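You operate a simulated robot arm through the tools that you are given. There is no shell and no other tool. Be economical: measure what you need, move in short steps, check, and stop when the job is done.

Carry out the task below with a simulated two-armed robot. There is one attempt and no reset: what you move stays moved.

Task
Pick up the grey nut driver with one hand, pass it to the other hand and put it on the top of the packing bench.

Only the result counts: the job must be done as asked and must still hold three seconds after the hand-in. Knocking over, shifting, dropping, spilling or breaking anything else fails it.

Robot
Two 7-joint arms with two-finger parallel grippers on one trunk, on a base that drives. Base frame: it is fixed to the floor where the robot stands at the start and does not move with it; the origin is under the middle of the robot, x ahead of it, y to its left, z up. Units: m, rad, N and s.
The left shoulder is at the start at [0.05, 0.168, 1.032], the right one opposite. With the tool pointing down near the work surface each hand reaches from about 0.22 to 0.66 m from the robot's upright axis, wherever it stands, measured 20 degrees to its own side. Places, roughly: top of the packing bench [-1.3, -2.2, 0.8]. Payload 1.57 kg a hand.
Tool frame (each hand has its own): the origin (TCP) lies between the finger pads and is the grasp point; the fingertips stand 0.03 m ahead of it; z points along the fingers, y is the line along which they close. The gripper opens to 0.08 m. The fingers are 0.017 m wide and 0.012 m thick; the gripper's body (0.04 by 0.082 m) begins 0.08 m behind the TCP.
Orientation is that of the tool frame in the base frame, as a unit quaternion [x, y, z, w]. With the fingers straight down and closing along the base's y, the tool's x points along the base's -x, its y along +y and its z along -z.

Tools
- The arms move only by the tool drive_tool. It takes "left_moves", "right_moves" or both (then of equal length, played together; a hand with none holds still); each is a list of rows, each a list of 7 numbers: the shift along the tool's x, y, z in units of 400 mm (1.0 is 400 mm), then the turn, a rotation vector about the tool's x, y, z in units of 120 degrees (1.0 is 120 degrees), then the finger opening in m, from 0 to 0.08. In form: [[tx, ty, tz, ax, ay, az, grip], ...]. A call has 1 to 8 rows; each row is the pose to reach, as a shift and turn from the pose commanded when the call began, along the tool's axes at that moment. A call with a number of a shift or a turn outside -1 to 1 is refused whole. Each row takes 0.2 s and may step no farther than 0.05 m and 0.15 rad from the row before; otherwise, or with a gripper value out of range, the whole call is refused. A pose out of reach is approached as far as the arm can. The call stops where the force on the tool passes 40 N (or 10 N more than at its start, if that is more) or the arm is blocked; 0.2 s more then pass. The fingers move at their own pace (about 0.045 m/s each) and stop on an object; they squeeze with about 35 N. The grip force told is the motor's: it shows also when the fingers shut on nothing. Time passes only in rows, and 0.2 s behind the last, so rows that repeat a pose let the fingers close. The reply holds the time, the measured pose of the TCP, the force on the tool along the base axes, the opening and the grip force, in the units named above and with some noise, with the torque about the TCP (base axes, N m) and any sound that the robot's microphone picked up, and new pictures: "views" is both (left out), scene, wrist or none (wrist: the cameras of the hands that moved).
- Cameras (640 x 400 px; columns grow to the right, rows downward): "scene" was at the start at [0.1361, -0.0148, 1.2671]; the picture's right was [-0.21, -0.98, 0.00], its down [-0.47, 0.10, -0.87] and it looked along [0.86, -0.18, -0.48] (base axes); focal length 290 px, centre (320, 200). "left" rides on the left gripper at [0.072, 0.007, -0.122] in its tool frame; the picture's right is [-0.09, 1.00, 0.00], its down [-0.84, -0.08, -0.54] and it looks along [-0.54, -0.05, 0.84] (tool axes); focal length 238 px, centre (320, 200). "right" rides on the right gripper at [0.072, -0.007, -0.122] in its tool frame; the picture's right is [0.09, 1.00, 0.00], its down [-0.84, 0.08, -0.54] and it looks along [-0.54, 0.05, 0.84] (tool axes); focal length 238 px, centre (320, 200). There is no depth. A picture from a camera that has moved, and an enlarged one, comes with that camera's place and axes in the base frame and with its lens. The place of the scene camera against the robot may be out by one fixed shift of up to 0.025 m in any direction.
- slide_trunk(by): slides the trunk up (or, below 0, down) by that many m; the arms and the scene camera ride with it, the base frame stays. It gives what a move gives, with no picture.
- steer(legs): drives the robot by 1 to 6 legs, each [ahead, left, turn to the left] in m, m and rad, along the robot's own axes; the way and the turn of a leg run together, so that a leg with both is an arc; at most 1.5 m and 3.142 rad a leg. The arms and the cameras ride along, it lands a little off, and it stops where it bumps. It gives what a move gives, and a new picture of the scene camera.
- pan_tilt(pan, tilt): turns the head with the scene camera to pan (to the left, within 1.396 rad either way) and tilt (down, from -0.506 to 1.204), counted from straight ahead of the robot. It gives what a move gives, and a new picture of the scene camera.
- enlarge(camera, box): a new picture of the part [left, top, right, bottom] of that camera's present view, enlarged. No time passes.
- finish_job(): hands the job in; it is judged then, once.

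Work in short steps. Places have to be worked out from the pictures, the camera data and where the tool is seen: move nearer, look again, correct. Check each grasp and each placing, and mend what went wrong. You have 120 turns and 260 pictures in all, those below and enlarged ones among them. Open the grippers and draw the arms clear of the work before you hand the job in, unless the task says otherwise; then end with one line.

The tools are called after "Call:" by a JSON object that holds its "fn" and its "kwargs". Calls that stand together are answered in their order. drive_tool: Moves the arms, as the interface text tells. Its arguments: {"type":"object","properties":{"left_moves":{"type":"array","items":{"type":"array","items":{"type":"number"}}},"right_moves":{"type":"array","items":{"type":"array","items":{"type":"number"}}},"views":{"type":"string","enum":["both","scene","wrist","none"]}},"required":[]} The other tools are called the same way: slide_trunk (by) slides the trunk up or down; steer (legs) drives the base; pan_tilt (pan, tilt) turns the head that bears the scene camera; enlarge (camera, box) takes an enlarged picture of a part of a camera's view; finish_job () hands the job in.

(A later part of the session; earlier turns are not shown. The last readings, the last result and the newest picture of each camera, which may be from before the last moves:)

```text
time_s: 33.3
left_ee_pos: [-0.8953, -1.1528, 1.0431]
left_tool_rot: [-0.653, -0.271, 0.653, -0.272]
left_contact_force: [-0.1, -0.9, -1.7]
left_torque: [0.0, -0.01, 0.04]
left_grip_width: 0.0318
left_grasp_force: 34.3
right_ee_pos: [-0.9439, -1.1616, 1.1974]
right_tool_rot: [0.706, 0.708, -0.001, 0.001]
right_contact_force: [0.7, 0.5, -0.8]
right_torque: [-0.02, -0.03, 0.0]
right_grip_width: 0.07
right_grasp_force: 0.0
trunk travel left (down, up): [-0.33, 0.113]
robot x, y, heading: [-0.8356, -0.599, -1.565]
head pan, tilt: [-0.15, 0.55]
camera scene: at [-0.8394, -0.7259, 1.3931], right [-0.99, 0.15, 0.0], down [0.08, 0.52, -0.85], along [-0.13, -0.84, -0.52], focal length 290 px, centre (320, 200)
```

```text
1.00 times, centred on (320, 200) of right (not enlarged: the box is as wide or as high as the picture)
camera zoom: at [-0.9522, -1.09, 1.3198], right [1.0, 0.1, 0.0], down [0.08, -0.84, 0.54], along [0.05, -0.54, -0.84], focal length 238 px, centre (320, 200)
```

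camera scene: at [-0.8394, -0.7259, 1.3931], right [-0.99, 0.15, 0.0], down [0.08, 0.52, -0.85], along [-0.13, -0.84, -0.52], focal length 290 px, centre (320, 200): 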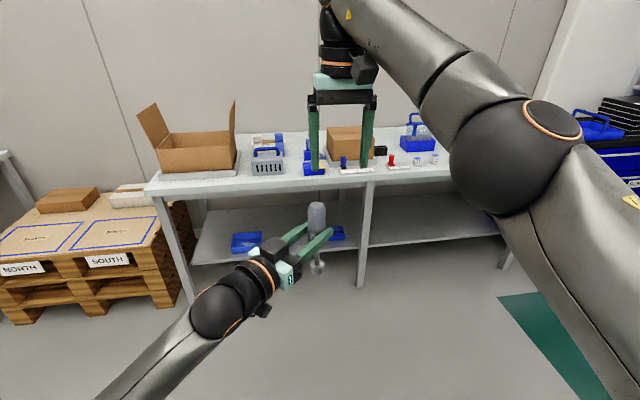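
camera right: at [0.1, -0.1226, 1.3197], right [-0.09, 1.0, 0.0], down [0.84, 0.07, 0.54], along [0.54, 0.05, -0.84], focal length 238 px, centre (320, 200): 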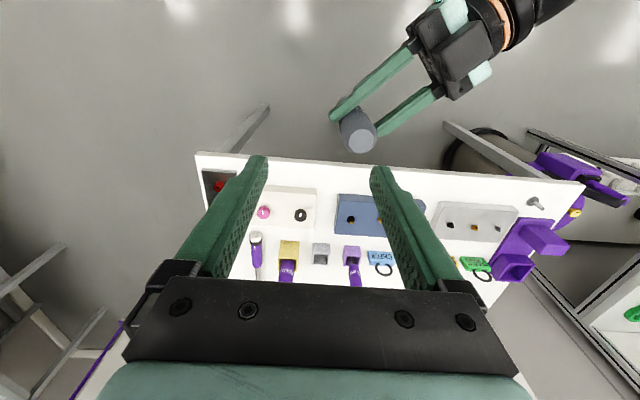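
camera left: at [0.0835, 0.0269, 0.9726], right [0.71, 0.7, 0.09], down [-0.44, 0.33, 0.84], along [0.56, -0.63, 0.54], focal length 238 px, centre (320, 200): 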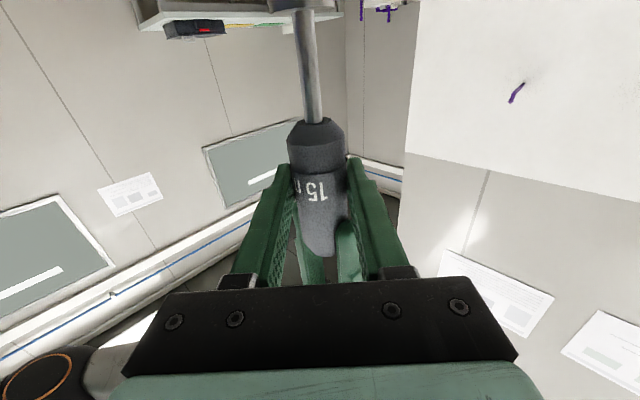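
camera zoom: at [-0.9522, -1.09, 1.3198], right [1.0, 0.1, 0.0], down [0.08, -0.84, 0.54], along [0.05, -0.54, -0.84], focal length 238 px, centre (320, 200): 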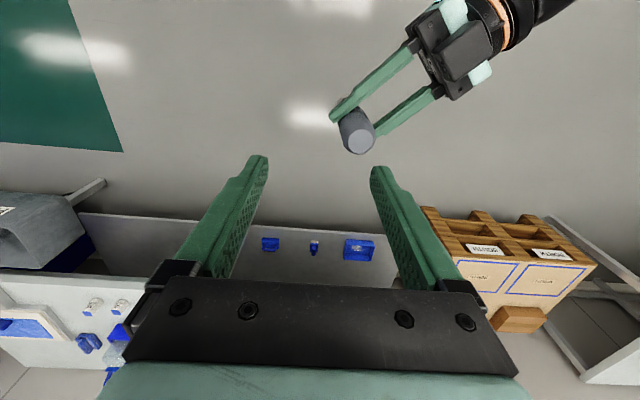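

A front strip of the bench (~0.15 m deep) is free. Before going nearer I swing the right hand out of the way and start pitching the left hand down so the driver becomes horizontal.

Call:
{"fn": "drive_tool", "kwargs": {"left_moves": [[0, 0.032, -0.062, 0, 0.03, 0, 0.01], [0, 0.065, -0.124, 0, 0.09, 0, 0.01], [0, 0.097, -0.186, 0, 0.16, 0, 0.01], [0, 0.13, -0.248, 0, 0.23, 0, 0.01], [0, 0.162, -0.31, 0, 0.3, 0, 0.01], [0, 0.194, -0.371, 0, 0.37, 0, 0.01]], "right_moves": [[0.045, -0.09, -0.01, 0, 0, 0, 0.07], [0.09, -0.18, -0.02, 0, 0, 0, 0.07], [0.135, -0.27, -0.02, 0, 0, 0, 0.07], [0.18, -0.36, -0.02, 0, 0, 0, 0.07], [0.22, -0.44, -0.02, 0, 0, 0, 0.07], [0.25, -0.5, -0.02, 0, 0, 0, 0.07]], "views": "scene"}}

```text
time_s: 34.7
left_ee_pos: [-0.7359, -1.1029, 1.0447]
left_tool_rot: [0.852, 0.354, -0.357, 0.148]
left_contact_force: [0.0, 0.6, -0.4]
left_torque: [0.0, 0.01, 0.03]
left_grip_width: 0.0319
left_grasp_force: 35.5
right_ee_pos: [-1.1441, -1.0609, 1.2053]
right_tool_rot: [0.706, 0.709, -0.001, 0.0]
right_contact_force: [0.5, -0.5, 0.4]
right_torque: [-0.03, -0.01, -0.03]
right_grip_width: 0.0699
right_grasp_force: 0.1
trunk travel left (down, up): [-0.33, 0.113]
robot x, y, heading: [-0.8338, -0.6005, -1.567]
head pan, tilt: [-0.15, 0.55]
camera scene: at [-0.8396, -0.7256, 1.3931], right [-0.99, 0.15, 0.0], down [0.08, 0.52, -0.85], along [-0.12, -0.84, -0.52], focal length 290 px, centre (320, 200)
```

scene: 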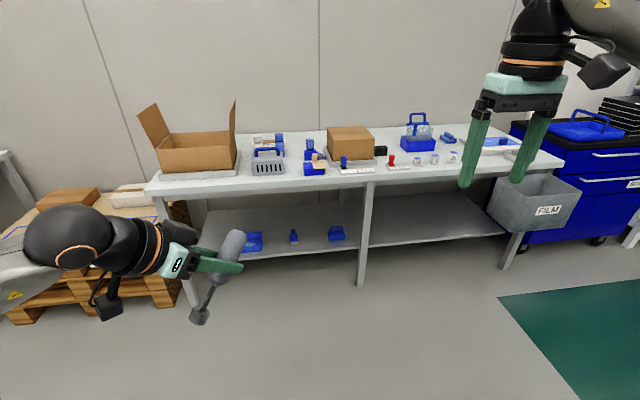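

The driver is held firmly and half pitched. I complete the pitch so the fingers point straight down.

Call:
{"fn": "drive_tool", "kwargs": {"left_moves": [[0, 0, 0, 0, 0.063, 0, 0.01], [0, 0, 0, 0, 0.127, 0, 0.01], [0, 0, 0, 0, 0.19, 0, 0.01], [0, 0, 0, 0, 0.253, 0, 0.01], [0, 0, 0, 0, 0.317, 0, 0.01], [0, 0, 0, 0, 0.38, 0, 0.01]], "views": "none"}}

Call:
{"fn": "drive_tool", "kwargs": {"left_moves": [[0, 0, 0, 0, 0, 0.063, 0.01], [0, 0, 0, 0, 0, 0.125, 0.01], [0, 0, 0, 0, 0, 0.188, 0.01], [0, 0, 0, 0, 0, 0.25, 0.01], [0, 0, 0, 0, 0, 0.313, 0.01], [0, 0, 0, 0, 0, 0.375, 0.01]]}}

```text
time_s: 36.1
left_ee_pos: [-0.7372, -1.1022, 1.0434]
left_tool_rot: [0.923, 0.384, 0.001, -0.001]
left_contact_force: [-0.8, -0.1, -0.2]
left_torque: [0.01, 0.0, 0.01]
left_grip_width: 0.0318
left_grasp_force: 35.2
right_ee_pos: [-1.1444, -1.062, 1.2059]
right_tool_rot: [0.706, 0.708, -0.001, 0.001]
right_contact_force: [-0.2, 0.8, -0.3]
right_torque: [0.0, -0.06, 0.0]
right_grip_width: 0.0701
right_grasp_force: 0.1
trunk travel left (down, up): [-0.33, 0.113]
robot x, y, heading: [-0.8319, -0.5998, -1.569]
head pan, tilt: [-0.15, 0.55]
```

```text
time_s: 37.5
left_ee_pos: [-0.7549, -0.9619, 1.0513]
left_tool_rot: [0.994, 0.105, 0.012, 0.025]
left_contact_force: [-1.1, 0.7, -1.5]
left_torque: [-0.03, -0.05, 0.02]
left_grip_width: 0.032
left_grasp_force: 35.0
left hand out of reach, approached as far as the arm can: row 1, 2, 3, 4, 5, 6
right_ee_pos: [-1.1442, -1.0592, 1.2083]
right_tool_rot: [0.706, 0.708, -0.001, 0.002]
right_contact_force: [-0.6, 0.6, 0.1]
right_torque: [-0.01, 0.0, -0.02]
right_grip_width: 0.0699
right_grasp_force: 0.1
trunk travel left (down, up): [-0.33, 0.113]
robot x, y, heading: [-0.8338, -0.6012, -1.564]
head pan, tilt: [-0.15, 0.55]
camera scene: at [-0.8401, -0.7231, 1.3935], right [-0.99, 0.15, 0.0], down [0.08, 0.51, -0.85], along [-0.12, -0.84, -0.52], focal length 290 px, centre (320, 200)
camera left: at [-0.6865, -0.9463, 1.1756], right [0.12, -0.99, 0.05], down [-0.85, -0.07, 0.52], along [-0.51, -0.1, -0.85], focal length 238 px, centre (320, 200)
```

scene: 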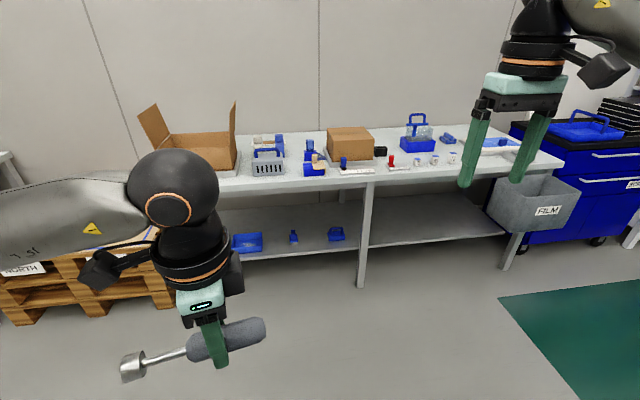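
left: 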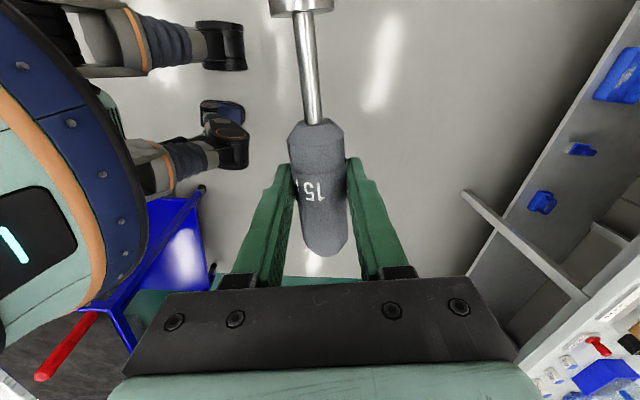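

The extra yaw hits the arm's limit and drifted the hand; I turn back to the earlier diagonal orientation, which is fine for laying the driver down.

Call:
{"fn": "drive_tool", "kwargs": {"left_moves": [[0, 0, 0, 0, 0, -0.063, 0.01], [0, 0, 0, 0, 0, -0.125, 0.01], [0, 0, 0, 0, 0, -0.188, 0.01], [0, 0, 0, 0, 0, -0.25, 0.01], [0, 0, 0, 0, 0, -0.313, 0.01], [0, 0, 0, 0, 0, -0.375, 0.01]], "views": "scene"}}

```text
time_s: 38.9
left_ee_pos: [-0.7528, -0.961, 1.05]
left_tool_rot: [0.877, 0.479, 0.002, 0.026]
left_contact_force: [0.1, -0.1, -1.7]
left_torque: [-0.02, -0.01, 0.02]
left_grip_width: 0.0316
left_grasp_force: 34.9
right_ee_pos: [-1.1442, -1.062, 1.2054]
right_tool_rot: [0.706, 0.708, -0.001, 0.0]
right_contact_force: [0.1, -0.1, 0.5]
right_torque: [0.01, 0.02, -0.03]
right_grip_width: 0.0699
right_grasp_force: 0.1
trunk travel left (down, up): [-0.33, 0.113]
robot x, y, heading: [-0.8319, -0.6012, -1.568]
head pan, tilt: [-0.15, 0.55]
camera scene: at [-0.8393, -0.7259, 1.3931], right [-0.99, 0.15, 0.0], down [0.08, 0.52, -0.85], along [-0.12, -0.84, -0.52], focal length 290 px, centre (320, 200)
```

scene: 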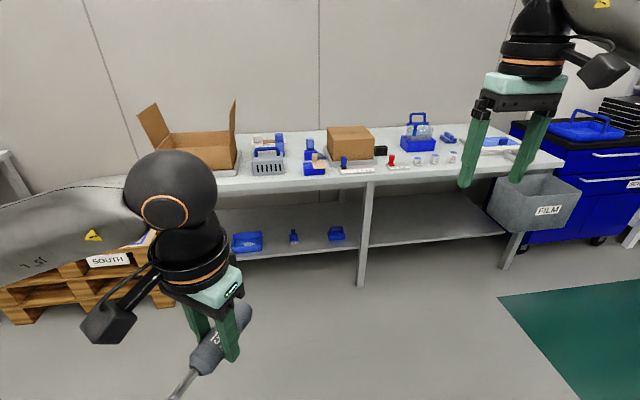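

Hand orientation is now about 57° off the bench line with 3° tilt. I level it, extend it a little forward-left and try a part of the yaw there; the rest I'll get by turning the base.

Call:
{"fn": "drive_tool", "kwargs": {"left_moves": [[-0.022, 0.067, 0, 0.0045, 0.002, 0.0, 0.01], [-0.044, 0.135, 0, 0.009, 0.004, 0.0, 0.01], [-0.066, 0.202, 0, 0.0135, 0.006, 0.05, 0.01], [-0.088, 0.27, 0, 0.018, 0.008, 0.1, 0.01], [-0.11, 0.337, 0, 0.0225, 0.0105, 0.15, 0.01], [-0.11, 0.337, 0, 0.0225, 0.0105, 0.2, 0.01]], "views": "none"}}

```text
time_s: 40.3
left_ee_pos: [-0.6683, -1.0644, 1.0581]
left_tool_rot: [0.936, 0.351, 0.004, 0.002]
left_contact_force: [0.2, 0.2, -1.3]
left_torque: [-0.02, 0.0, -0.02]
left_grip_width: 0.0317
left_grasp_force: 34.5
left hand out of reach, approached as far as the arm can: row 5, 6
right_ee_pos: [-1.143, -1.0618, 1.2075]
right_tool_rot: [0.705, 0.709, -0.001, 0.0]
right_contact_force: [0.2, 0.6, 0.3]
right_torque: [0.01, 0.0, -0.01]
right_grip_width: 0.0699
right_grasp_force: 0.0
trunk travel left (down, up): [-0.33, 0.113]
robot x, y, heading: [-0.8351, -0.5977, -1.57]
head pan, tilt: [-0.15, 0.55]
```

The hand is level now, driver about 41° from the bench line. I drive 0.45 m ahead, then turn the base right 0.70 rad to line the driver up with the bench edge, and look.

Call:
{"fn": "steer", "kwargs": {"legs": [[0.45, 0.07, 0], [0, 0, -0.7]]}}

Call:
{"fn": "pan_tilt", "kwargs": {"pan": 0.5, "tilt": 0.6}}

```text
time_s: 44.9
left_ee_pos: [-0.9354, -1.5182, 1.0588]
left_tool_rot: [1.0, 0.008, 0.004, 0.003]
left_contact_force: [0.1, 0.2, -1.4]
left_torque: [0.02, 0.02, -0.02]
left_grip_width: 0.0316
left_grasp_force: 34.7
right_ee_pos: [-1.2971, -1.2082, 1.2055]
right_tool_rot: [0.907, 0.422, -0.001, 0.0]
right_contact_force: [0.1, 0.5, 0.9]
right_torque: [-0.01, -0.02, 0.01]
right_grip_width: 0.0699
right_grasp_force: 0.0
trunk travel left (down, up): [-0.33, 0.113]
robot x, y, heading: [-0.7631, -1.0535, -2.271]
head pan, tilt: [-0.15, 0.55]
camera scene: at [-0.8493, -1.1429, 1.3931], right [-0.66, 0.75, 0.0], down [0.39, 0.35, -0.85], along [-0.64, -0.56, -0.52], focal length 290 px, centre (320, 200)
```

scene: 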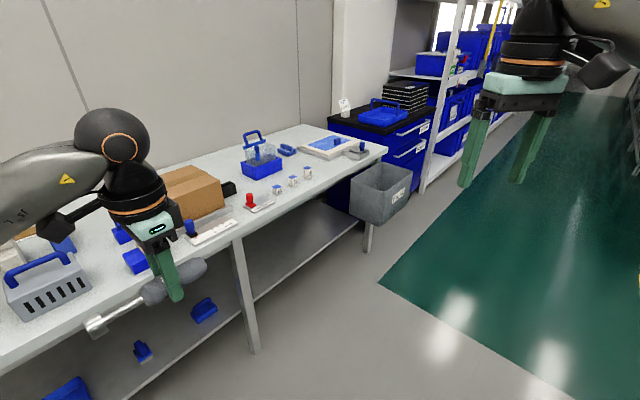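

```text
time_s: 45.9
left_ee_pos: [-0.9347, -1.518, 1.0581]
left_tool_rot: [1.0, 0.007, 0.004, 0.004]
left_contact_force: [0.1, 0.7, -1.7]
left_torque: [-0.01, -0.02, 0.02]
left_grip_width: 0.0318
left_grasp_force: 35.5
right_ee_pos: [-1.2976, -1.2106, 1.2069]
right_tool_rot: [0.906, 0.423, -0.001, 0.001]
right_contact_force: [-0.4, 0.5, -0.2]
right_torque: [-0.01, 0.0, 0.03]
right_grip_width: 0.0699
right_grasp_force: 0.0
trunk travel left (down, up): [-0.33, 0.113]
robot x, y, heading: [-0.7637, -1.0573, -2.267]
head pan, tilt: [0.499, 0.6]
camera scene: at [-0.7994, -1.1703, 1.3886], right [-0.98, 0.2, 0.0], down [0.11, 0.55, -0.83], along [-0.16, -0.81, -0.56], focal length 290 px, centre (320, 200)
```

scene: 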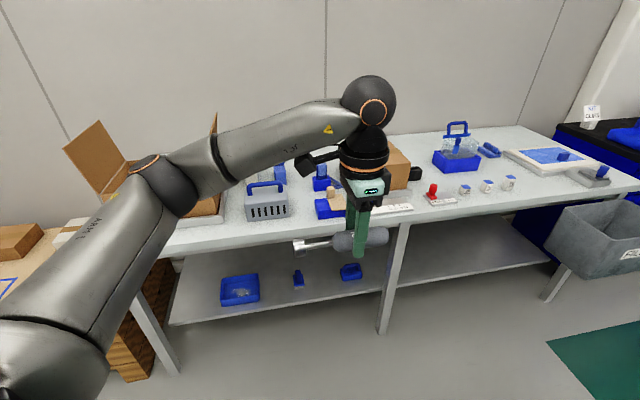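

Orientation is as wanted (driver parallel to the bench edge). I enlarge the bench to measure the free strip.

Call:
{"fn": "enlarge", "kwargs": {"camera": "scene", "box": [230, 120, 550, 320]}}

Call:
{"fn": "enlarge", "kwargs": {"camera": "left", "box": [0, 0, 640, 400]}}

```text
2.00 times, centred on (390, 220) of scene
camera zoom: at [-0.7994, -1.1703, 1.3886], right [-0.98, 0.2, 0.0], down [0.11, 0.55, -0.83], along [-0.16, -0.81, -0.56], focal length 581 px, centre (180, 160)
```

zoom: 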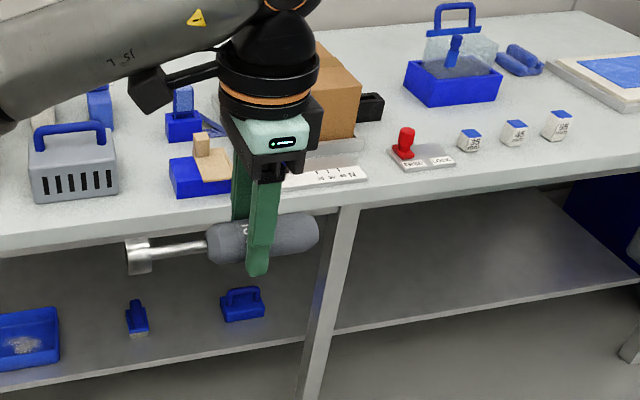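

```text
1.00 times, centred on (320, 200) of left (not enlarged: the box is as wide or as high as the picture)
camera zoom: at [-0.8643, -1.521, 1.1812], right [-0.08, -1.0, 0.01], down [-0.84, 0.07, 0.54], along [-0.53, 0.04, -0.84], focal length 238 px, centre (320, 200)
```

zoom: 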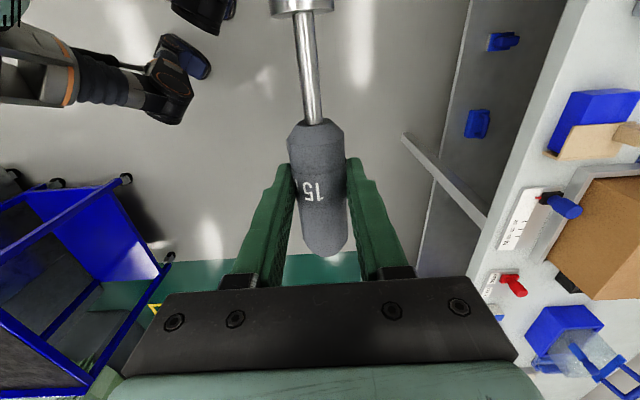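

The strip here is only ~6 cm deep; better free patches lie further right (behind the red stamp, or in front of the white tray). I drive 0.44 m along the bench and a bit nearer, staying high, and look.

Call:
{"fn": "steer", "kwargs": {"legs": [[0.435, -0.209, 0]]}}

Call:
{"fn": "enlarge", "kwargs": {"camera": "left", "box": [0, 0, 640, 400]}}

```text
time_s: 48.8
left_ee_pos: [-1.3742, -1.715, 1.059]
left_tool_rot: [1.0, 0.009, 0.004, 0.004]
left_contact_force: [-0.3, 0.1, -1.9]
left_torque: [0.03, -0.06, 0.01]
left_grip_width: 0.0316
left_grasp_force: 35.3
right_ee_pos: [-1.7386, -1.4069, 1.2053]
right_tool_rot: [0.905, 0.424, -0.001, 0.0]
right_contact_force: [0.3, -0.2, -0.4]
right_torque: [0.02, 0.01, 0.03]
right_grip_width: 0.0702
right_grasp_force: 0.1
trunk travel left (down, up): [-0.33, 0.113]
robot x, y, heading: [-1.2063, -1.2528, -2.269]
head pan, tilt: [0.499, 0.6]
camera scene: at [-1.2397, -1.3666, 1.3885], right [-0.98, 0.19, 0.0], down [0.11, 0.55, -0.82], along [-0.16, -0.81, -0.57], focal length 290 px, centre (320, 200)
```

scene: 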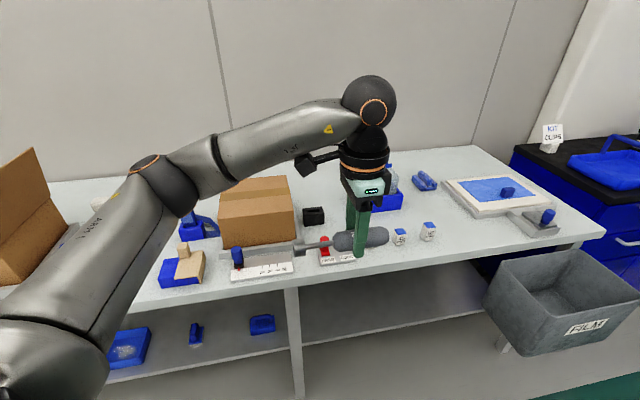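

```text
1.00 times, centred on (320, 200) of left (not enlarged: the box is as wide or as high as the picture)
camera zoom: at [-1.3035, -1.7176, 1.1811], right [-0.07, -1.0, 0.01], down [-0.84, 0.07, 0.54], along [-0.53, 0.03, -0.84], focal length 238 px, centre (320, 200)
```

zoom: 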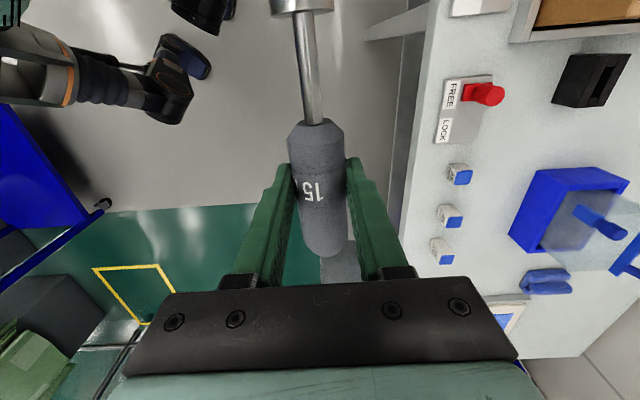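

From the wrist view: best free patch is around (-1.84, -2.04), beyond the third cube and left of the white tray. Before driving further right I check for the blue cart there.

Call:
{"fn": "pan_tilt", "kwargs": {"pan": -0.9, "tilt": 0.75}}

```text
time_s: 50.3
left_ee_pos: [-1.3735, -1.7136, 1.058]
left_tool_rot: [1.0, 0.009, 0.003, 0.003]
left_contact_force: [-0.4, -0.5, -0.2]
left_torque: [-0.01, -0.04, -0.01]
left_grip_width: 0.0317
left_grasp_force: 34.7
right_ee_pos: [-1.7363, -1.4077, 1.2063]
right_tool_rot: [0.906, 0.424, -0.001, 0.0]
right_contact_force: [0.2, -0.4, -0.2]
right_torque: [0.01, -0.01, 0.0]
right_grip_width: 0.0701
right_grasp_force: 0.1
trunk travel left (down, up): [-0.33, 0.113]
robot x, y, heading: [-1.2027, -1.2532, -2.266]
head pan, tilt: [-0.901, 0.75]
camera scene: at [-1.305, -1.2778, 1.3757], right [0.02, 1.0, 0.0], down [0.68, -0.02, -0.73], along [-0.73, 0.02, -0.68], focal length 290 px, centre (320, 200)
```

scene: 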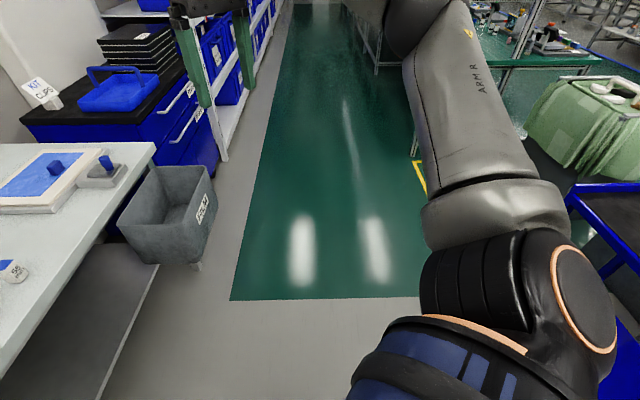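

The cart is out of the way, but a grey FILM bin stands at about (-1.9, -1.65), so I should not go further right. I'll use the patch between the cubes and the blue basket near (-1.53, -2.04); I drive nearer for that.

Call:
{"fn": "steer", "kwargs": {"legs": [[0.271, 0.061, 0]]}}

Call:
{"fn": "enlarge", "kwargs": {"camera": "left", "box": [0, 0, 640, 400]}}

Call:
{"fn": "pan_tilt", "kwargs": {"pan": 0.4, "tilt": 0.75}}

```text
time_s: 52.2
left_ee_pos: [-1.4981, -1.9607, 1.0581]
left_tool_rot: [1.0, 0.011, 0.004, 0.004]
left_contact_force: [-0.9, -0.2, -1.7]
left_torque: [0.02, -0.01, 0.02]
left_grip_width: 0.0317
left_grasp_force: 35.4
right_ee_pos: [-1.8618, -1.6531, 1.2069]
right_tool_rot: [0.905, 0.425, -0.001, 0.001]
right_contact_force: [0.1, -0.3, 0.6]
right_torque: [0.03, -0.01, 0.02]
right_grip_width: 0.07
right_grasp_force: 0.1
trunk travel left (down, up): [-0.33, 0.113]
robot x, y, heading: [-1.3294, -1.4989, -2.272]
head pan, tilt: [-0.901, 0.75]
camera scene: at [-1.4293, -1.523, 1.3757], right [0.02, 1.0, 0.0], down [0.68, -0.01, -0.73], along [-0.73, 0.02, -0.68], focal length 290 px, centre (320, 200)
```

scene: 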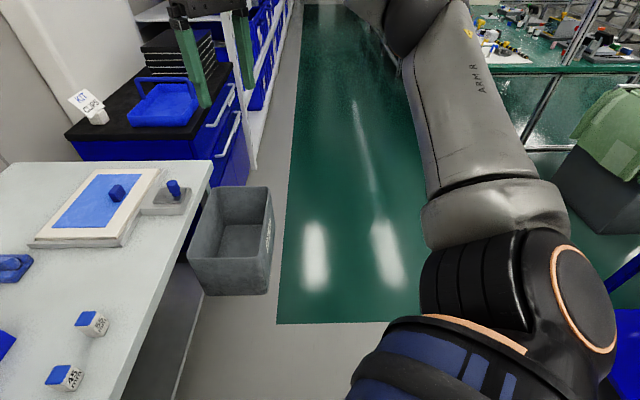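

```text
1.00 times, centred on (320, 200) of left (not enlarged: the box is as wide or as high as the picture)
camera zoom: at [-1.4266, -1.9626, 1.181], right [-0.07, -1.0, 0.01], down [-0.84, 0.06, 0.54], along [-0.53, 0.03, -0.84], focal length 238 px, centre (320, 200)
```

zoom: 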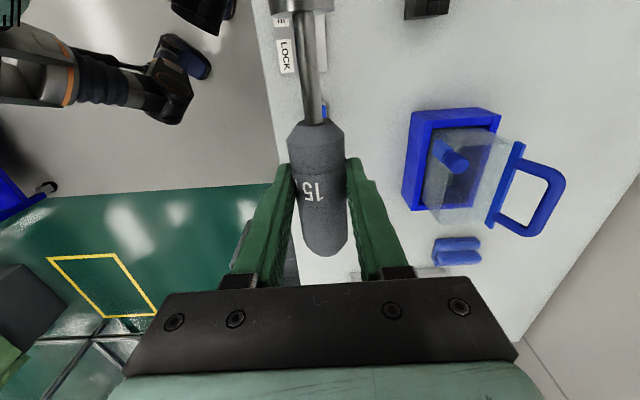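

```text
time_s: 53.7
left_ee_pos: [-1.4977, -1.9594, 1.0586]
left_tool_rot: [1.0, 0.011, 0.004, 0.004]
left_contact_force: [0.8, -0.1, -1.3]
left_torque: [-0.01, -0.03, 0.01]
left_grip_width: 0.0317
left_grasp_force: 34.9
right_ee_pos: [-1.8615, -1.6519, 1.2066]
right_tool_rot: [0.905, 0.425, 0.0, 0.0]
right_contact_force: [0.3, 0.3, -0.7]
right_torque: [-0.03, 0.03, 0.0]
right_grip_width: 0.07
right_grasp_force: 0.0
trunk travel left (down, up): [-0.33, 0.113]
robot x, y, heading: [-1.3286, -1.499, -2.264]
head pan, tilt: [0.4, 0.75]
camera scene: at [-1.3701, -1.6037, 1.3757], right [-0.96, 0.29, 0.0], down [0.2, 0.65, -0.73], along [-0.21, -0.7, -0.68], focal length 290 px, centre (320, 200)
```

scene: 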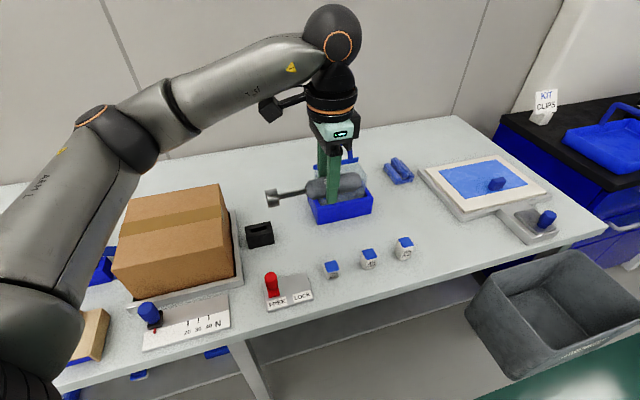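

The gap between the cubes (y≈-1.97) and the blue basket (y≈-2.10) is about 0.125 m; I move the hand to (-1.53, -2.035) and descend to TCP z≈0.92 to check.

Call:
{"fn": "drive_tool", "kwargs": {"left_moves": [[-0.042, 0.093, 0, 0, 0, 0, 0.01], [-0.085, 0.187, 0, 0, 0, 0, 0.01], [-0.085, 0.187, 0.09, 0, 0, 0, 0.01], [-0.085, 0.187, 0.18, 0, 0, 0, 0.01], [-0.085, 0.187, 0.27, 0, 0, 0, 0.01], [-0.085, 0.187, 0.345, 0, 0, 0, 0.01]]}}

Call:
{"fn": "enlarge", "kwargs": {"camera": "scene", "box": [220, 140, 460, 310]}}

```text
time_s: 55.1
left_ee_pos: [-1.4843, -1.9831, 0.999]
left_tool_rot: [0.999, 0.034, 0.004, 0.007]
left_contact_force: [0.2, -0.5, -1.4]
left_torque: [-0.01, -0.01, -0.02]
left_grip_width: 0.0317
left_grasp_force: 35.1
left hand out of reach, approached as far as the arm can: row 1, 2, 3, 4, 5, 6
right_ee_pos: [-1.8623, -1.6515, 1.2066]
right_tool_rot: [0.905, 0.425, -0.001, 0.001]
right_contact_force: [0.7, -0.2, -0.3]
right_torque: [-0.02, -0.06, 0.01]
right_grip_width: 0.0702
right_grasp_force: 0.2
trunk travel left (down, up): [-0.33, 0.113]
robot x, y, heading: [-1.3292, -1.4973, -2.265]
head pan, tilt: [0.4, 0.75]
camera scene: at [-1.3708, -1.6031, 1.3757], right [-0.96, 0.29, 0.0], down [0.2, 0.65, -0.73], along [-0.21, -0.7, -0.68], focal length 290 px, centre (320, 200)
camera left: at [-1.4137, -1.9809, 1.1225], right [-0.02, -1.0, 0.01], down [-0.84, 0.03, 0.54], along [-0.54, 0.0, -0.84], focal length 238 px, centre (320, 200)
```

scene: 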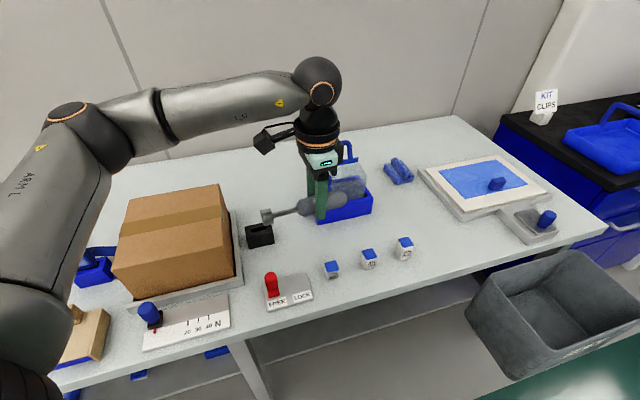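
left: 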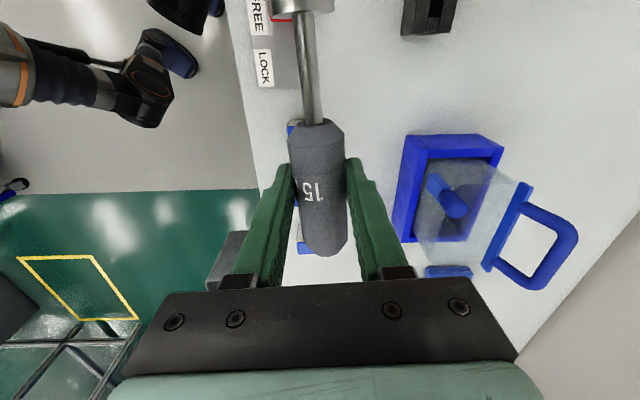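

```text
2.35 times, centred on (340, 225) of scene
camera zoom: at [-1.3708, -1.6031, 1.3757], right [-0.96, 0.29, 0.0], down [0.2, 0.65, -0.73], along [-0.21, -0.7, -0.68], focal length 683 px, centre (273, 141)
```

zoom: 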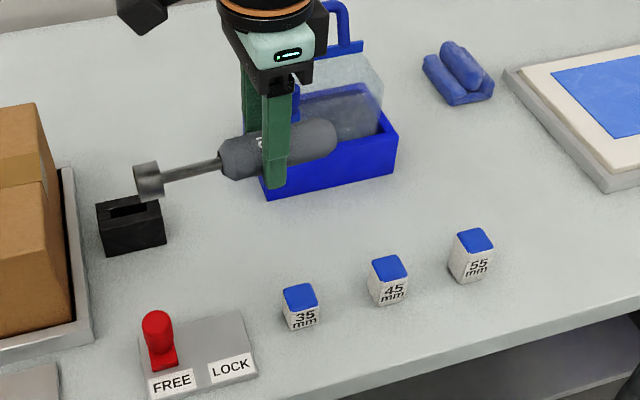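

The arm is at its limit with this yaw, so it can't extend. I turn the hand back 30° and raise it a little; the driver can lie diagonally in the wider free area right of the blue basket.

Call:
{"fn": "drive_tool", "kwargs": {"left_moves": [[0, 0, -0.03, 0, 0, -0.06, 0.01], [0, 0, -0.07, 0, 0, -0.12, 0.01], [0, 0, -0.1, 0, 0, -0.18, 0.01], [0, 0, -0.1, 0, 0, -0.25, 0.01]], "views": "none"}}

Call:
{"fn": "steer", "kwargs": {"legs": [[0.09, -0.15, 0]]}}

```text
time_s: 56.1
left_ee_pos: [-1.4816, -1.9803, 1.0405]
left_tool_rot: [0.963, 0.271, 0.003, 0.005]
left_contact_force: [-0.4, -0.3, -2.5]
left_torque: [-0.04, 0.02, -0.01]
left_grip_width: 0.0315
left_grasp_force: 35.5
right_ee_pos: [-1.8617, -1.6524, 1.2057]
right_tool_rot: [0.905, 0.425, 0.0, 0.001]
right_contact_force: [-0.3, 0.4, 0.2]
right_torque: [-0.01, -0.01, -0.02]
right_grip_width: 0.0697
right_grasp_force: 0.1
trunk travel left (down, up): [-0.33, 0.113]
robot x, y, heading: [-1.3272, -1.4979, -2.266]
head pan, tilt: [0.4, 0.75]
```

```text
time_s: 57.6
left_ee_pos: [-1.656, -1.953, 1.0396]
left_tool_rot: [0.963, 0.269, 0.003, 0.005]
left_contact_force: [0.1, -0.1, -1.6]
left_torque: [0.02, -0.02, 0.01]
left_grip_width: 0.0318
left_grasp_force: 34.5
right_ee_pos: [-2.0367, -1.6251, 1.2061]
right_tool_rot: [0.905, 0.425, -0.001, 0.001]
right_contact_force: [-0.8, 0.2, -1.4]
right_torque: [-0.01, -0.02, -0.01]
right_grip_width: 0.07
right_grasp_force: 0.1
trunk travel left (down, up): [-0.33, 0.113]
robot x, y, heading: [-1.4998, -1.4702, -2.265]
head pan, tilt: [0.4, 0.75]
camera scene: at [-1.5458, -1.5763, 1.3757], right [-0.96, 0.29, 0.0], down [0.2, 0.65, -0.73], along [-0.21, -0.7, -0.68], focal length 290 px, centre (320, 200)
```

scene: 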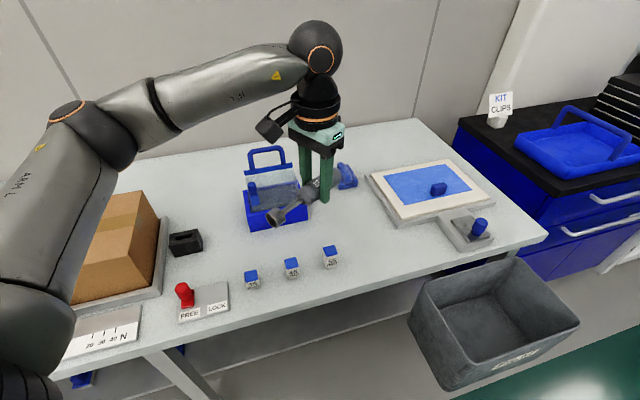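

Free patch measured: tray's left side x≈-1.895, cube back y≈-1.975, basket corner (-1.667,-2.095), pen y≈-2.19. Target TCP (-1.785,-2.07). I nudge the base 5 cm nearer, then extend the arm.

Call:
{"fn": "steer", "kwargs": {"legs": [[0.051, 0.017, 0]]}}

Call:
{"fn": "drive_tool", "kwargs": {"left_moves": [[-0.08, 0.003, 0, 0, 0, 0, 0.01], [-0.16, 0.006, 0, 0, 0, 0, 0.01], [-0.24, 0.009, 0, 0, 0, 0, 0.01], [-0.32, 0.012, 0, 0, 0, 0, 0.01]]}}

```text
time_s: 58.6
left_ee_pos: [-1.6762, -2.0028, 1.0394]
left_tool_rot: [0.963, 0.269, 0.002, 0.004]
left_contact_force: [-0.5, 0.5, -1.0]
left_torque: [0.01, 0.01, 0.02]
left_grip_width: 0.0315
left_grasp_force: 35.1
right_ee_pos: [-2.0569, -1.675, 1.2068]
right_tool_rot: [0.905, 0.425, -0.001, 0.001]
right_contact_force: [-0.3, -0.1, 0.3]
right_torque: [-0.02, -0.06, -0.03]
right_grip_width: 0.0701
right_grasp_force: 0.0
trunk travel left (down, up): [-0.33, 0.113]
robot x, y, heading: [-1.5218, -1.5193, -2.265]
head pan, tilt: [0.4, 0.75]
camera scene: at [-1.565, -1.6273, 1.3756], right [-0.96, 0.29, 0.0], down [0.2, 0.65, -0.73], along [-0.21, -0.7, -0.68], focal length 290 px, centre (320, 200)
```

scene: 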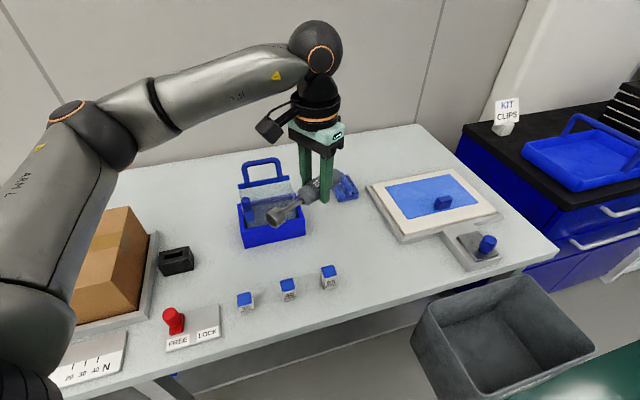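

```text
time_s: 59.6
left_ee_pos: [-1.7846, -2.074, 1.0407]
left_tool_rot: [0.964, 0.268, 0.003, 0.004]
left_contact_force: [-0.9, -0.2, -1.5]
left_torque: [0.01, -0.01, 0.0]
left_grip_width: 0.0319
left_grasp_force: 34.5
right_ee_pos: [-2.0556, -1.6753, 1.206]
right_tool_rot: [0.905, 0.425, 0.0, 0.001]
right_contact_force: [-1.0, 0.5, -0.5]
right_torque: [-0.01, 0.01, -0.01]
right_grip_width: 0.0704
right_grasp_force: 0.0
trunk travel left (down, up): [-0.33, 0.113]
robot x, y, heading: [-1.5242, -1.5166, -2.26]
head pan, tilt: [0.4, 0.75]
camera scene: at [-1.5653, -1.626, 1.3757], right [-0.96, 0.29, 0.0], down [0.2, 0.65, -0.73], along [-0.21, -0.7, -0.68], focal length 290 px, centre (320, 200)
camera left: at [-1.7207, -2.0386, 1.1637], right [0.44, -0.9, 0.01], down [-0.76, -0.36, 0.54], along [-0.48, -0.24, -0.84], focal length 238 px, centre (320, 200)
```

scene: 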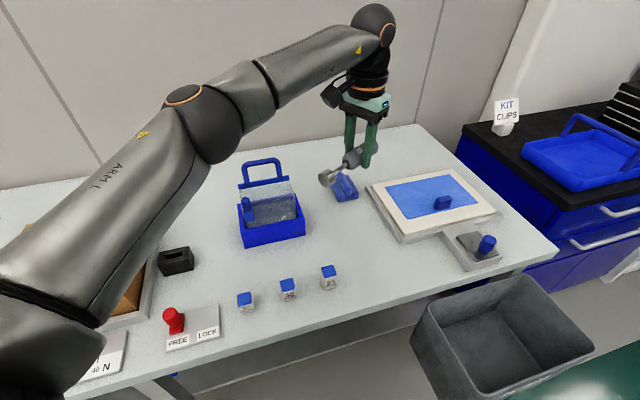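
left: 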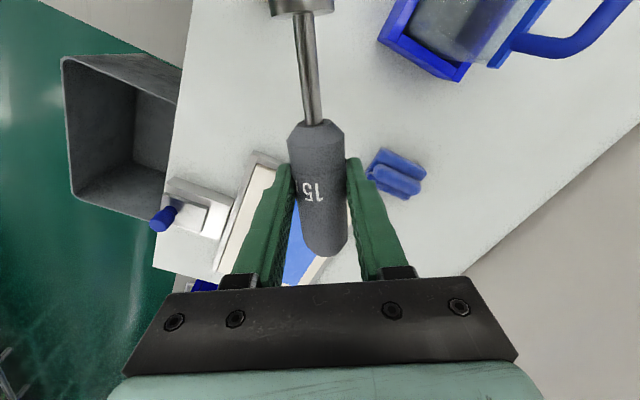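

Reached; the wrist view confirms tray corner (-1.89,-2.03) and pen (-1.84,-2.19), so the patch under the driver is clear. I descend to TCP z≈0.89.

Call:
{"fn": "drive_tool", "kwargs": {"left_moves": [[0, 0, 0.09, 0, 0, 0, 0.01], [0, 0, 0.18, 0, 0, 0, 0.01], [0, 0, 0.27, 0, 0, 0, 0.01], [0, 0, 0.375, 0, 0, 0, 0.01]]}}

Call:
{"fn": "enlarge", "kwargs": {"camera": "scene", "box": [220, 100, 500, 290]}}

```text
time_s: 60.6
left_ee_pos: [-1.7817, -2.0697, 0.8877]
left_tool_rot: [0.963, 0.268, 0.002, 0.005]
left_contact_force: [0.8, 0.7, -1.1]
left_torque: [-0.01, 0.0, 0.02]
left_grip_width: 0.0316
left_grasp_force: 35.0
right_ee_pos: [-2.0558, -1.6754, 1.2069]
right_tool_rot: [0.905, 0.425, 0.0, 0.0]
right_contact_force: [-0.9, 0.5, 0.1]
right_torque: [-0.01, 0.01, 0.0]
right_grip_width: 0.0701
right_grasp_force: 0.0
trunk travel left (down, up): [-0.33, 0.113]
robot x, y, heading: [-1.5226, -1.5204, -2.267]
head pan, tilt: [0.4, 0.75]
camera scene: at [-1.5648, -1.6266, 1.3757], right [-0.96, 0.29, 0.0], down [0.2, 0.65, -0.73], along [-0.21, -0.7, -0.68], focal length 290 px, centre (320, 200)
camera left: at [-1.7185, -2.0368, 1.0111], right [0.44, -0.9, 0.01], down [-0.76, -0.36, 0.54], along [-0.48, -0.24, -0.84], focal length 238 px, centre (320, 200)
```

scene: 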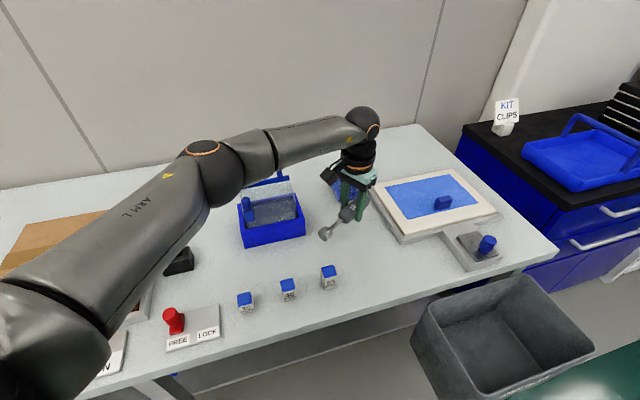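
left: 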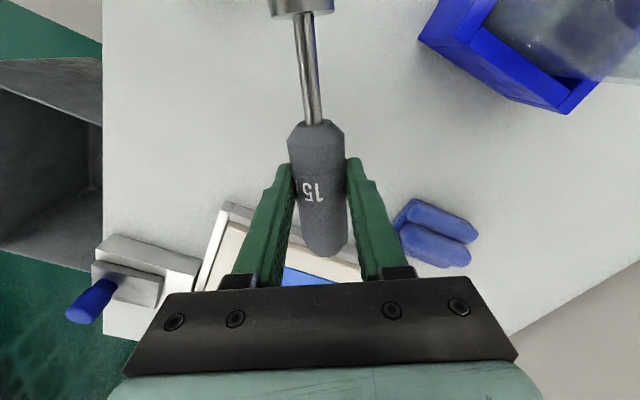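

```text
2.11 times, centred on (360, 195) of scene
camera zoom: at [-1.5648, -1.6266, 1.3757], right [-0.96, 0.29, 0.0], down [0.2, 0.65, -0.73], along [-0.21, -0.7, -0.68], focal length 611 px, centre (236, 210)
```

zoom: 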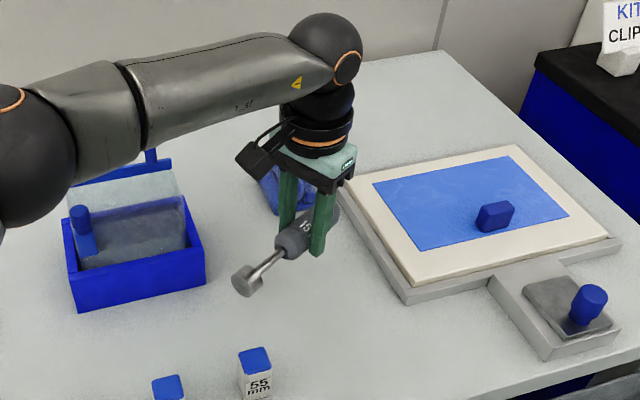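

Clear all around, and the forearm passes well above the basket. I lower to TCP z≈0.845 in small steps, watching the force.

Call:
{"fn": "drive_tool", "kwargs": {"left_moves": [[0, 0, 0.05, 0, 0, 0, 0.01], [0, 0, 0.085, 0, 0, 0, 0.01], [0, 0, 0.105, 0, 0, 0, 0.01]], "views": "none"}}

Call:
{"fn": "enlarge", "kwargs": {"camera": "scene", "box": [300, 150, 440, 260]}}

```text
time_s: 61.4
left_ee_pos: [-1.782, -2.0727, 0.8481]
left_tool_rot: [0.963, 0.269, 0.003, 0.005]
left_contact_force: [0.2, -0.2, -1.7]
left_torque: [0.01, 0.01, 0.02]
left_grip_width: 0.0316
left_grasp_force: 35.4
right_ee_pos: [-2.0552, -1.6749, 1.2051]
right_tool_rot: [0.905, 0.425, -0.001, 0.0]
right_contact_force: [-0.5, 0.1, 0.1]
right_torque: [0.0, 0.02, -0.01]
right_grip_width: 0.0701
right_grasp_force: 0.1
trunk travel left (down, up): [-0.33, 0.113]
robot x, y, heading: [-1.5226, -1.5196, -2.265]
head pan, tilt: [0.4, 0.75]
```

```text
3.64 times, centred on (370, 205) of scene
camera zoom: at [-1.5647, -1.6264, 1.3757], right [-0.96, 0.29, 0.0], down [0.2, 0.65, -0.73], along [-0.21, -0.7, -0.68], focal length 1056 px, centre (138, 182)
```

zoom: 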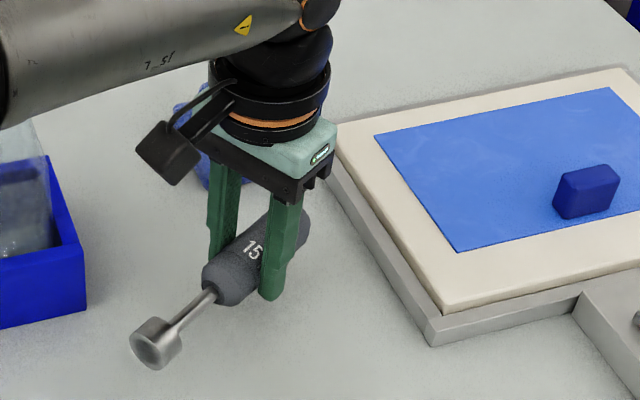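

Still a small gap. I go on down in 4 mm steps.

Call:
{"fn": "drive_tool", "kwargs": {"left_moves": [[0, 0, 0.01, 0, 0, 0, 0.01], [0, 0, 0.02, 0, 0, 0, 0.01], [0, 0, 0.03, 0, 0, 0, 0.01], [0, 0, 0.037, 0, 0, 0, 0.01]], "views": "none"}}

Call:
{"fn": "enlarge", "kwargs": {"camera": "scene", "box": [300, 150, 440, 260]}}

```text
time_s: 62.4
left_ee_pos: [-1.7823, -2.0739, 0.8324]
left_tool_rot: [0.963, 0.269, 0.003, 0.005]
left_contact_force: [0.2, -0.5, -1.0]
left_torque: [-0.01, 0.0, 0.02]
left_grip_width: 0.0317
left_grasp_force: 34.9
right_ee_pos: [-2.0559, -1.6753, 1.2067]
right_tool_rot: [0.906, 0.424, -0.001, -0.001]
right_contact_force: [-0.5, 0.2, 0.5]
right_torque: [0.01, 0.01, -0.04]
right_grip_width: 0.0699
right_grasp_force: 0.1
trunk travel left (down, up): [-0.33, 0.113]
robot x, y, heading: [-1.5218, -1.5199, -2.263]
head pan, tilt: [0.4, 0.75]
```

```text
3.64 times, centred on (370, 205) of scene
camera zoom: at [-1.5646, -1.6264, 1.3757], right [-0.96, 0.29, 0.0], down [0.2, 0.65, -0.73], along [-0.21, -0.7, -0.68], focal length 1056 px, centre (138, 182)
```

zoom: 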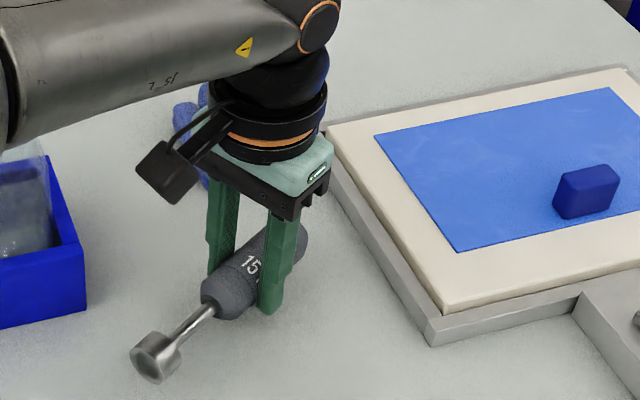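

Almost touching but no contact force yet. I continue down in 2 mm steps until the force shows contact.

Call:
{"fn": "drive_tool", "kwargs": {"left_moves": [[0, 0, 0.005, 0, 0, 0, 0.01], [0, 0, 0.01, 0, 0, 0, 0.01]], "views": "none"}}

```text
time_s: 63.0
left_ee_pos: [-1.7812, -2.0745, 0.827]
left_tool_rot: [0.963, 0.27, 0.002, 0.005]
left_contact_force: [0.2, 0.8, -1.0]
left_torque: [0.0, -0.02, 0.0]
left_grip_width: 0.0314
left_grasp_force: 35.1
right_ee_pos: [-2.0556, -1.6752, 1.2065]
right_tool_rot: [0.905, 0.425, -0.001, 0.001]
right_contact_force: [0.2, 0.1, 0.1]
right_torque: [0.01, 0.02, 0.03]
right_grip_width: 0.0699
right_grasp_force: 0.0
trunk travel left (down, up): [-0.33, 0.113]
robot x, y, heading: [-1.5248, -1.5189, -2.262]
head pan, tilt: [0.4, 0.75]
```

Call:
{"fn": "drive_tool", "kwargs": {"left_moves": [[0, 0, 0.005, 0, 0, 0, 0.01], [0, 0, 0.01, 0, 0, 0, 0.01], [0, 0, 0.015, 0, 0, 0, 0.01]], "views": "none"}}

Call:
{"fn": "enlarge", "kwargs": {"camera": "scene", "box": [310, 180, 400, 260]}}

```text
time_s: 63.8
left_ee_pos: [-1.7806, -2.0744, 0.8227]
left_tool_rot: [0.963, 0.269, 0.002, 0.004]
left_contact_force: [-0.1, 0.7, -1.1]
left_torque: [0.01, -0.04, -0.04]
left_grip_width: 0.0315
left_grasp_force: 35.3
right_ee_pos: [-2.0557, -1.6758, 1.2069]
right_tool_rot: [0.905, 0.425, -0.001, 0.001]
right_contact_force: [0.7, 0.0, -0.9]
right_torque: [0.03, 0.04, 0.0]
right_grip_width: 0.0698
right_grasp_force: 0.0
trunk travel left (down, up): [-0.33, 0.113]
robot x, y, heading: [-1.5199, -1.5237, -2.262]
head pan, tilt: [0.4, 0.75]
```

```text
5.00 times, centred on (355, 220) of scene
camera zoom: at [-1.5646, -1.6264, 1.3757], right [-0.96, 0.29, 0.0], down [0.2, 0.65, -0.73], along [-0.21, -0.7, -0.68], focal length 1451 px, centre (145, 100)
```

zoom: 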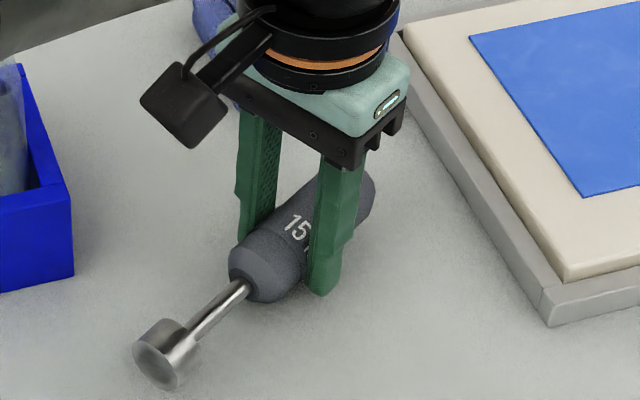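

No contact yet; bench is a bit lower than estimated. I continue down slowly.

Call:
{"fn": "drive_tool", "kwargs": {"left_moves": [[0, 0, 0.004, 0, 0, 0, 0.01], [0, 0, 0.008, 0, 0, 0, 0.01], [0, 0, 0.012, 0, 0, 0, 0.01]], "views": "none"}}

```text
time_s: 64.6
left_ee_pos: [-1.7814, -2.0737, 0.8191]
left_tool_rot: [0.963, 0.269, 0.002, 0.005]
left_contact_force: [0.3, -0.2, -1.9]
left_torque: [0.02, -0.01, 0.01]
left_grip_width: 0.0313
left_grasp_force: 35.3
right_ee_pos: [-2.0566, -1.6761, 1.206]
right_tool_rot: [0.905, 0.425, -0.001, 0.0]
right_contact_force: [0.2, -0.2, 0.2]
right_torque: [0.02, 0.0, 0.01]
right_grip_width: 0.0703
right_grasp_force: 0.0
trunk travel left (down, up): [-0.33, 0.113]
robot x, y, heading: [-1.5234, -1.5205, -2.262]
head pan, tilt: [0.4, 0.75]
```

Call:
{"fn": "drive_tool", "kwargs": {"left_moves": [[0, 0, 0.004, 0, 0, 0, 0.01], [0, 0, 0.008, 0, 0, 0, 0.01], [0, 0, 0.012, 0, 0, 0, 0.01]], "views": "none"}}

Call:
{"fn": "enlarge", "kwargs": {"camera": "scene", "box": [310, 180, 400, 260]}}

```text
time_s: 65.4
left_ee_pos: [-1.7823, -2.0735, 0.8142]
left_tool_rot: [0.963, 0.269, 0.003, 0.006]
left_contact_force: [0.9, 0.0, -1.6]
left_torque: [0.02, 0.03, 0.0]
left_grip_width: 0.0317
left_grasp_force: 35.2
right_ee_pos: [-2.0561, -1.6755, 1.2069]
right_tool_rot: [0.905, 0.425, -0.001, 0.0]
right_contact_force: [0.1, 0.5, 0.9]
right_torque: [0.03, -0.01, 0.0]
right_grip_width: 0.0699
right_grasp_force: 0.2
trunk travel left (down, up): [-0.33, 0.113]
robot x, y, heading: [-1.5229, -1.5223, -2.265]
head pan, tilt: [0.4, 0.75]
```

```text
5.00 times, centred on (355, 220) of scene
camera zoom: at [-1.5647, -1.6264, 1.3757], right [-0.96, 0.29, 0.0], down [0.2, 0.65, -0.73], along [-0.21, -0.7, -0.68], focal length 1451 px, centre (145, 100)
```

zoom: 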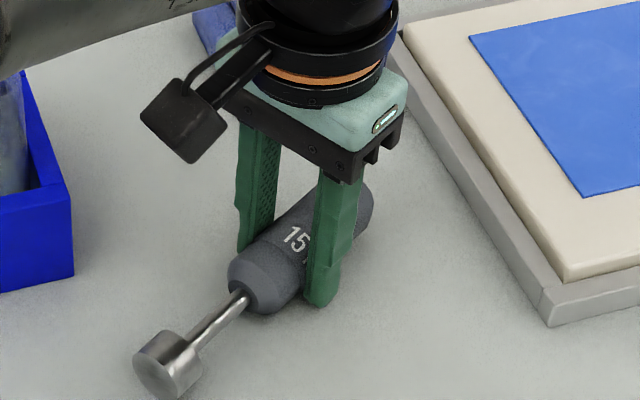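

Shadow gap is shrinking but still no contact force. Further down.

Call:
{"fn": "drive_tool", "kwargs": {"left_moves": [[0, 0, 0.005, 0, 0, 0, 0.01], [0, 0, 0.01, 0, 0, 0, 0.01], [0, 0, 0.015, 0, 0, 0, 0.01]], "views": "none"}}

Call:
{"fn": "enlarge", "kwargs": {"camera": "scene", "box": [310, 180, 400, 260]}}

```text
time_s: 66.2
left_ee_pos: [-1.7821, -2.0733, 0.8112]
left_tool_rot: [0.963, 0.269, -0.002, 0.007]
left_contact_force: [-0.6, -3.0, 20.5]
left_torque: [0.19, -0.49, -0.15]
left_grip_width: 0.0316
left_grasp_force: 35.1
right_ee_pos: [-2.0556, -1.674, 1.2084]
right_tool_rot: [0.905, 0.424, -0.002, 0.001]
right_contact_force: [-0.4, -0.1, 0.0]
right_torque: [0.04, 0.01, -0.02]
right_grip_width: 0.0698
right_grasp_force: 0.0
trunk travel left (down, up): [-0.33, 0.113]
robot x, y, heading: [-1.5229, -1.5205, -2.263]
head pan, tilt: [0.4, 0.75]
```

```text
5.00 times, centred on (355, 220) of scene
camera zoom: at [-1.5638, -1.6244, 1.3762], right [-0.96, 0.29, 0.0], down [0.2, 0.65, -0.73], along [-0.21, -0.7, -0.68], focal length 1451 px, centre (145, 100)
```

zoom: 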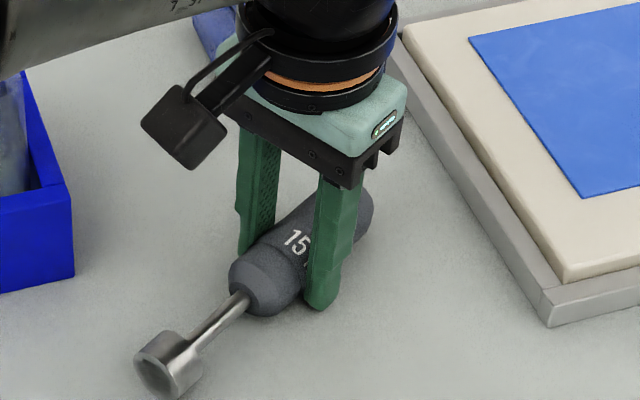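

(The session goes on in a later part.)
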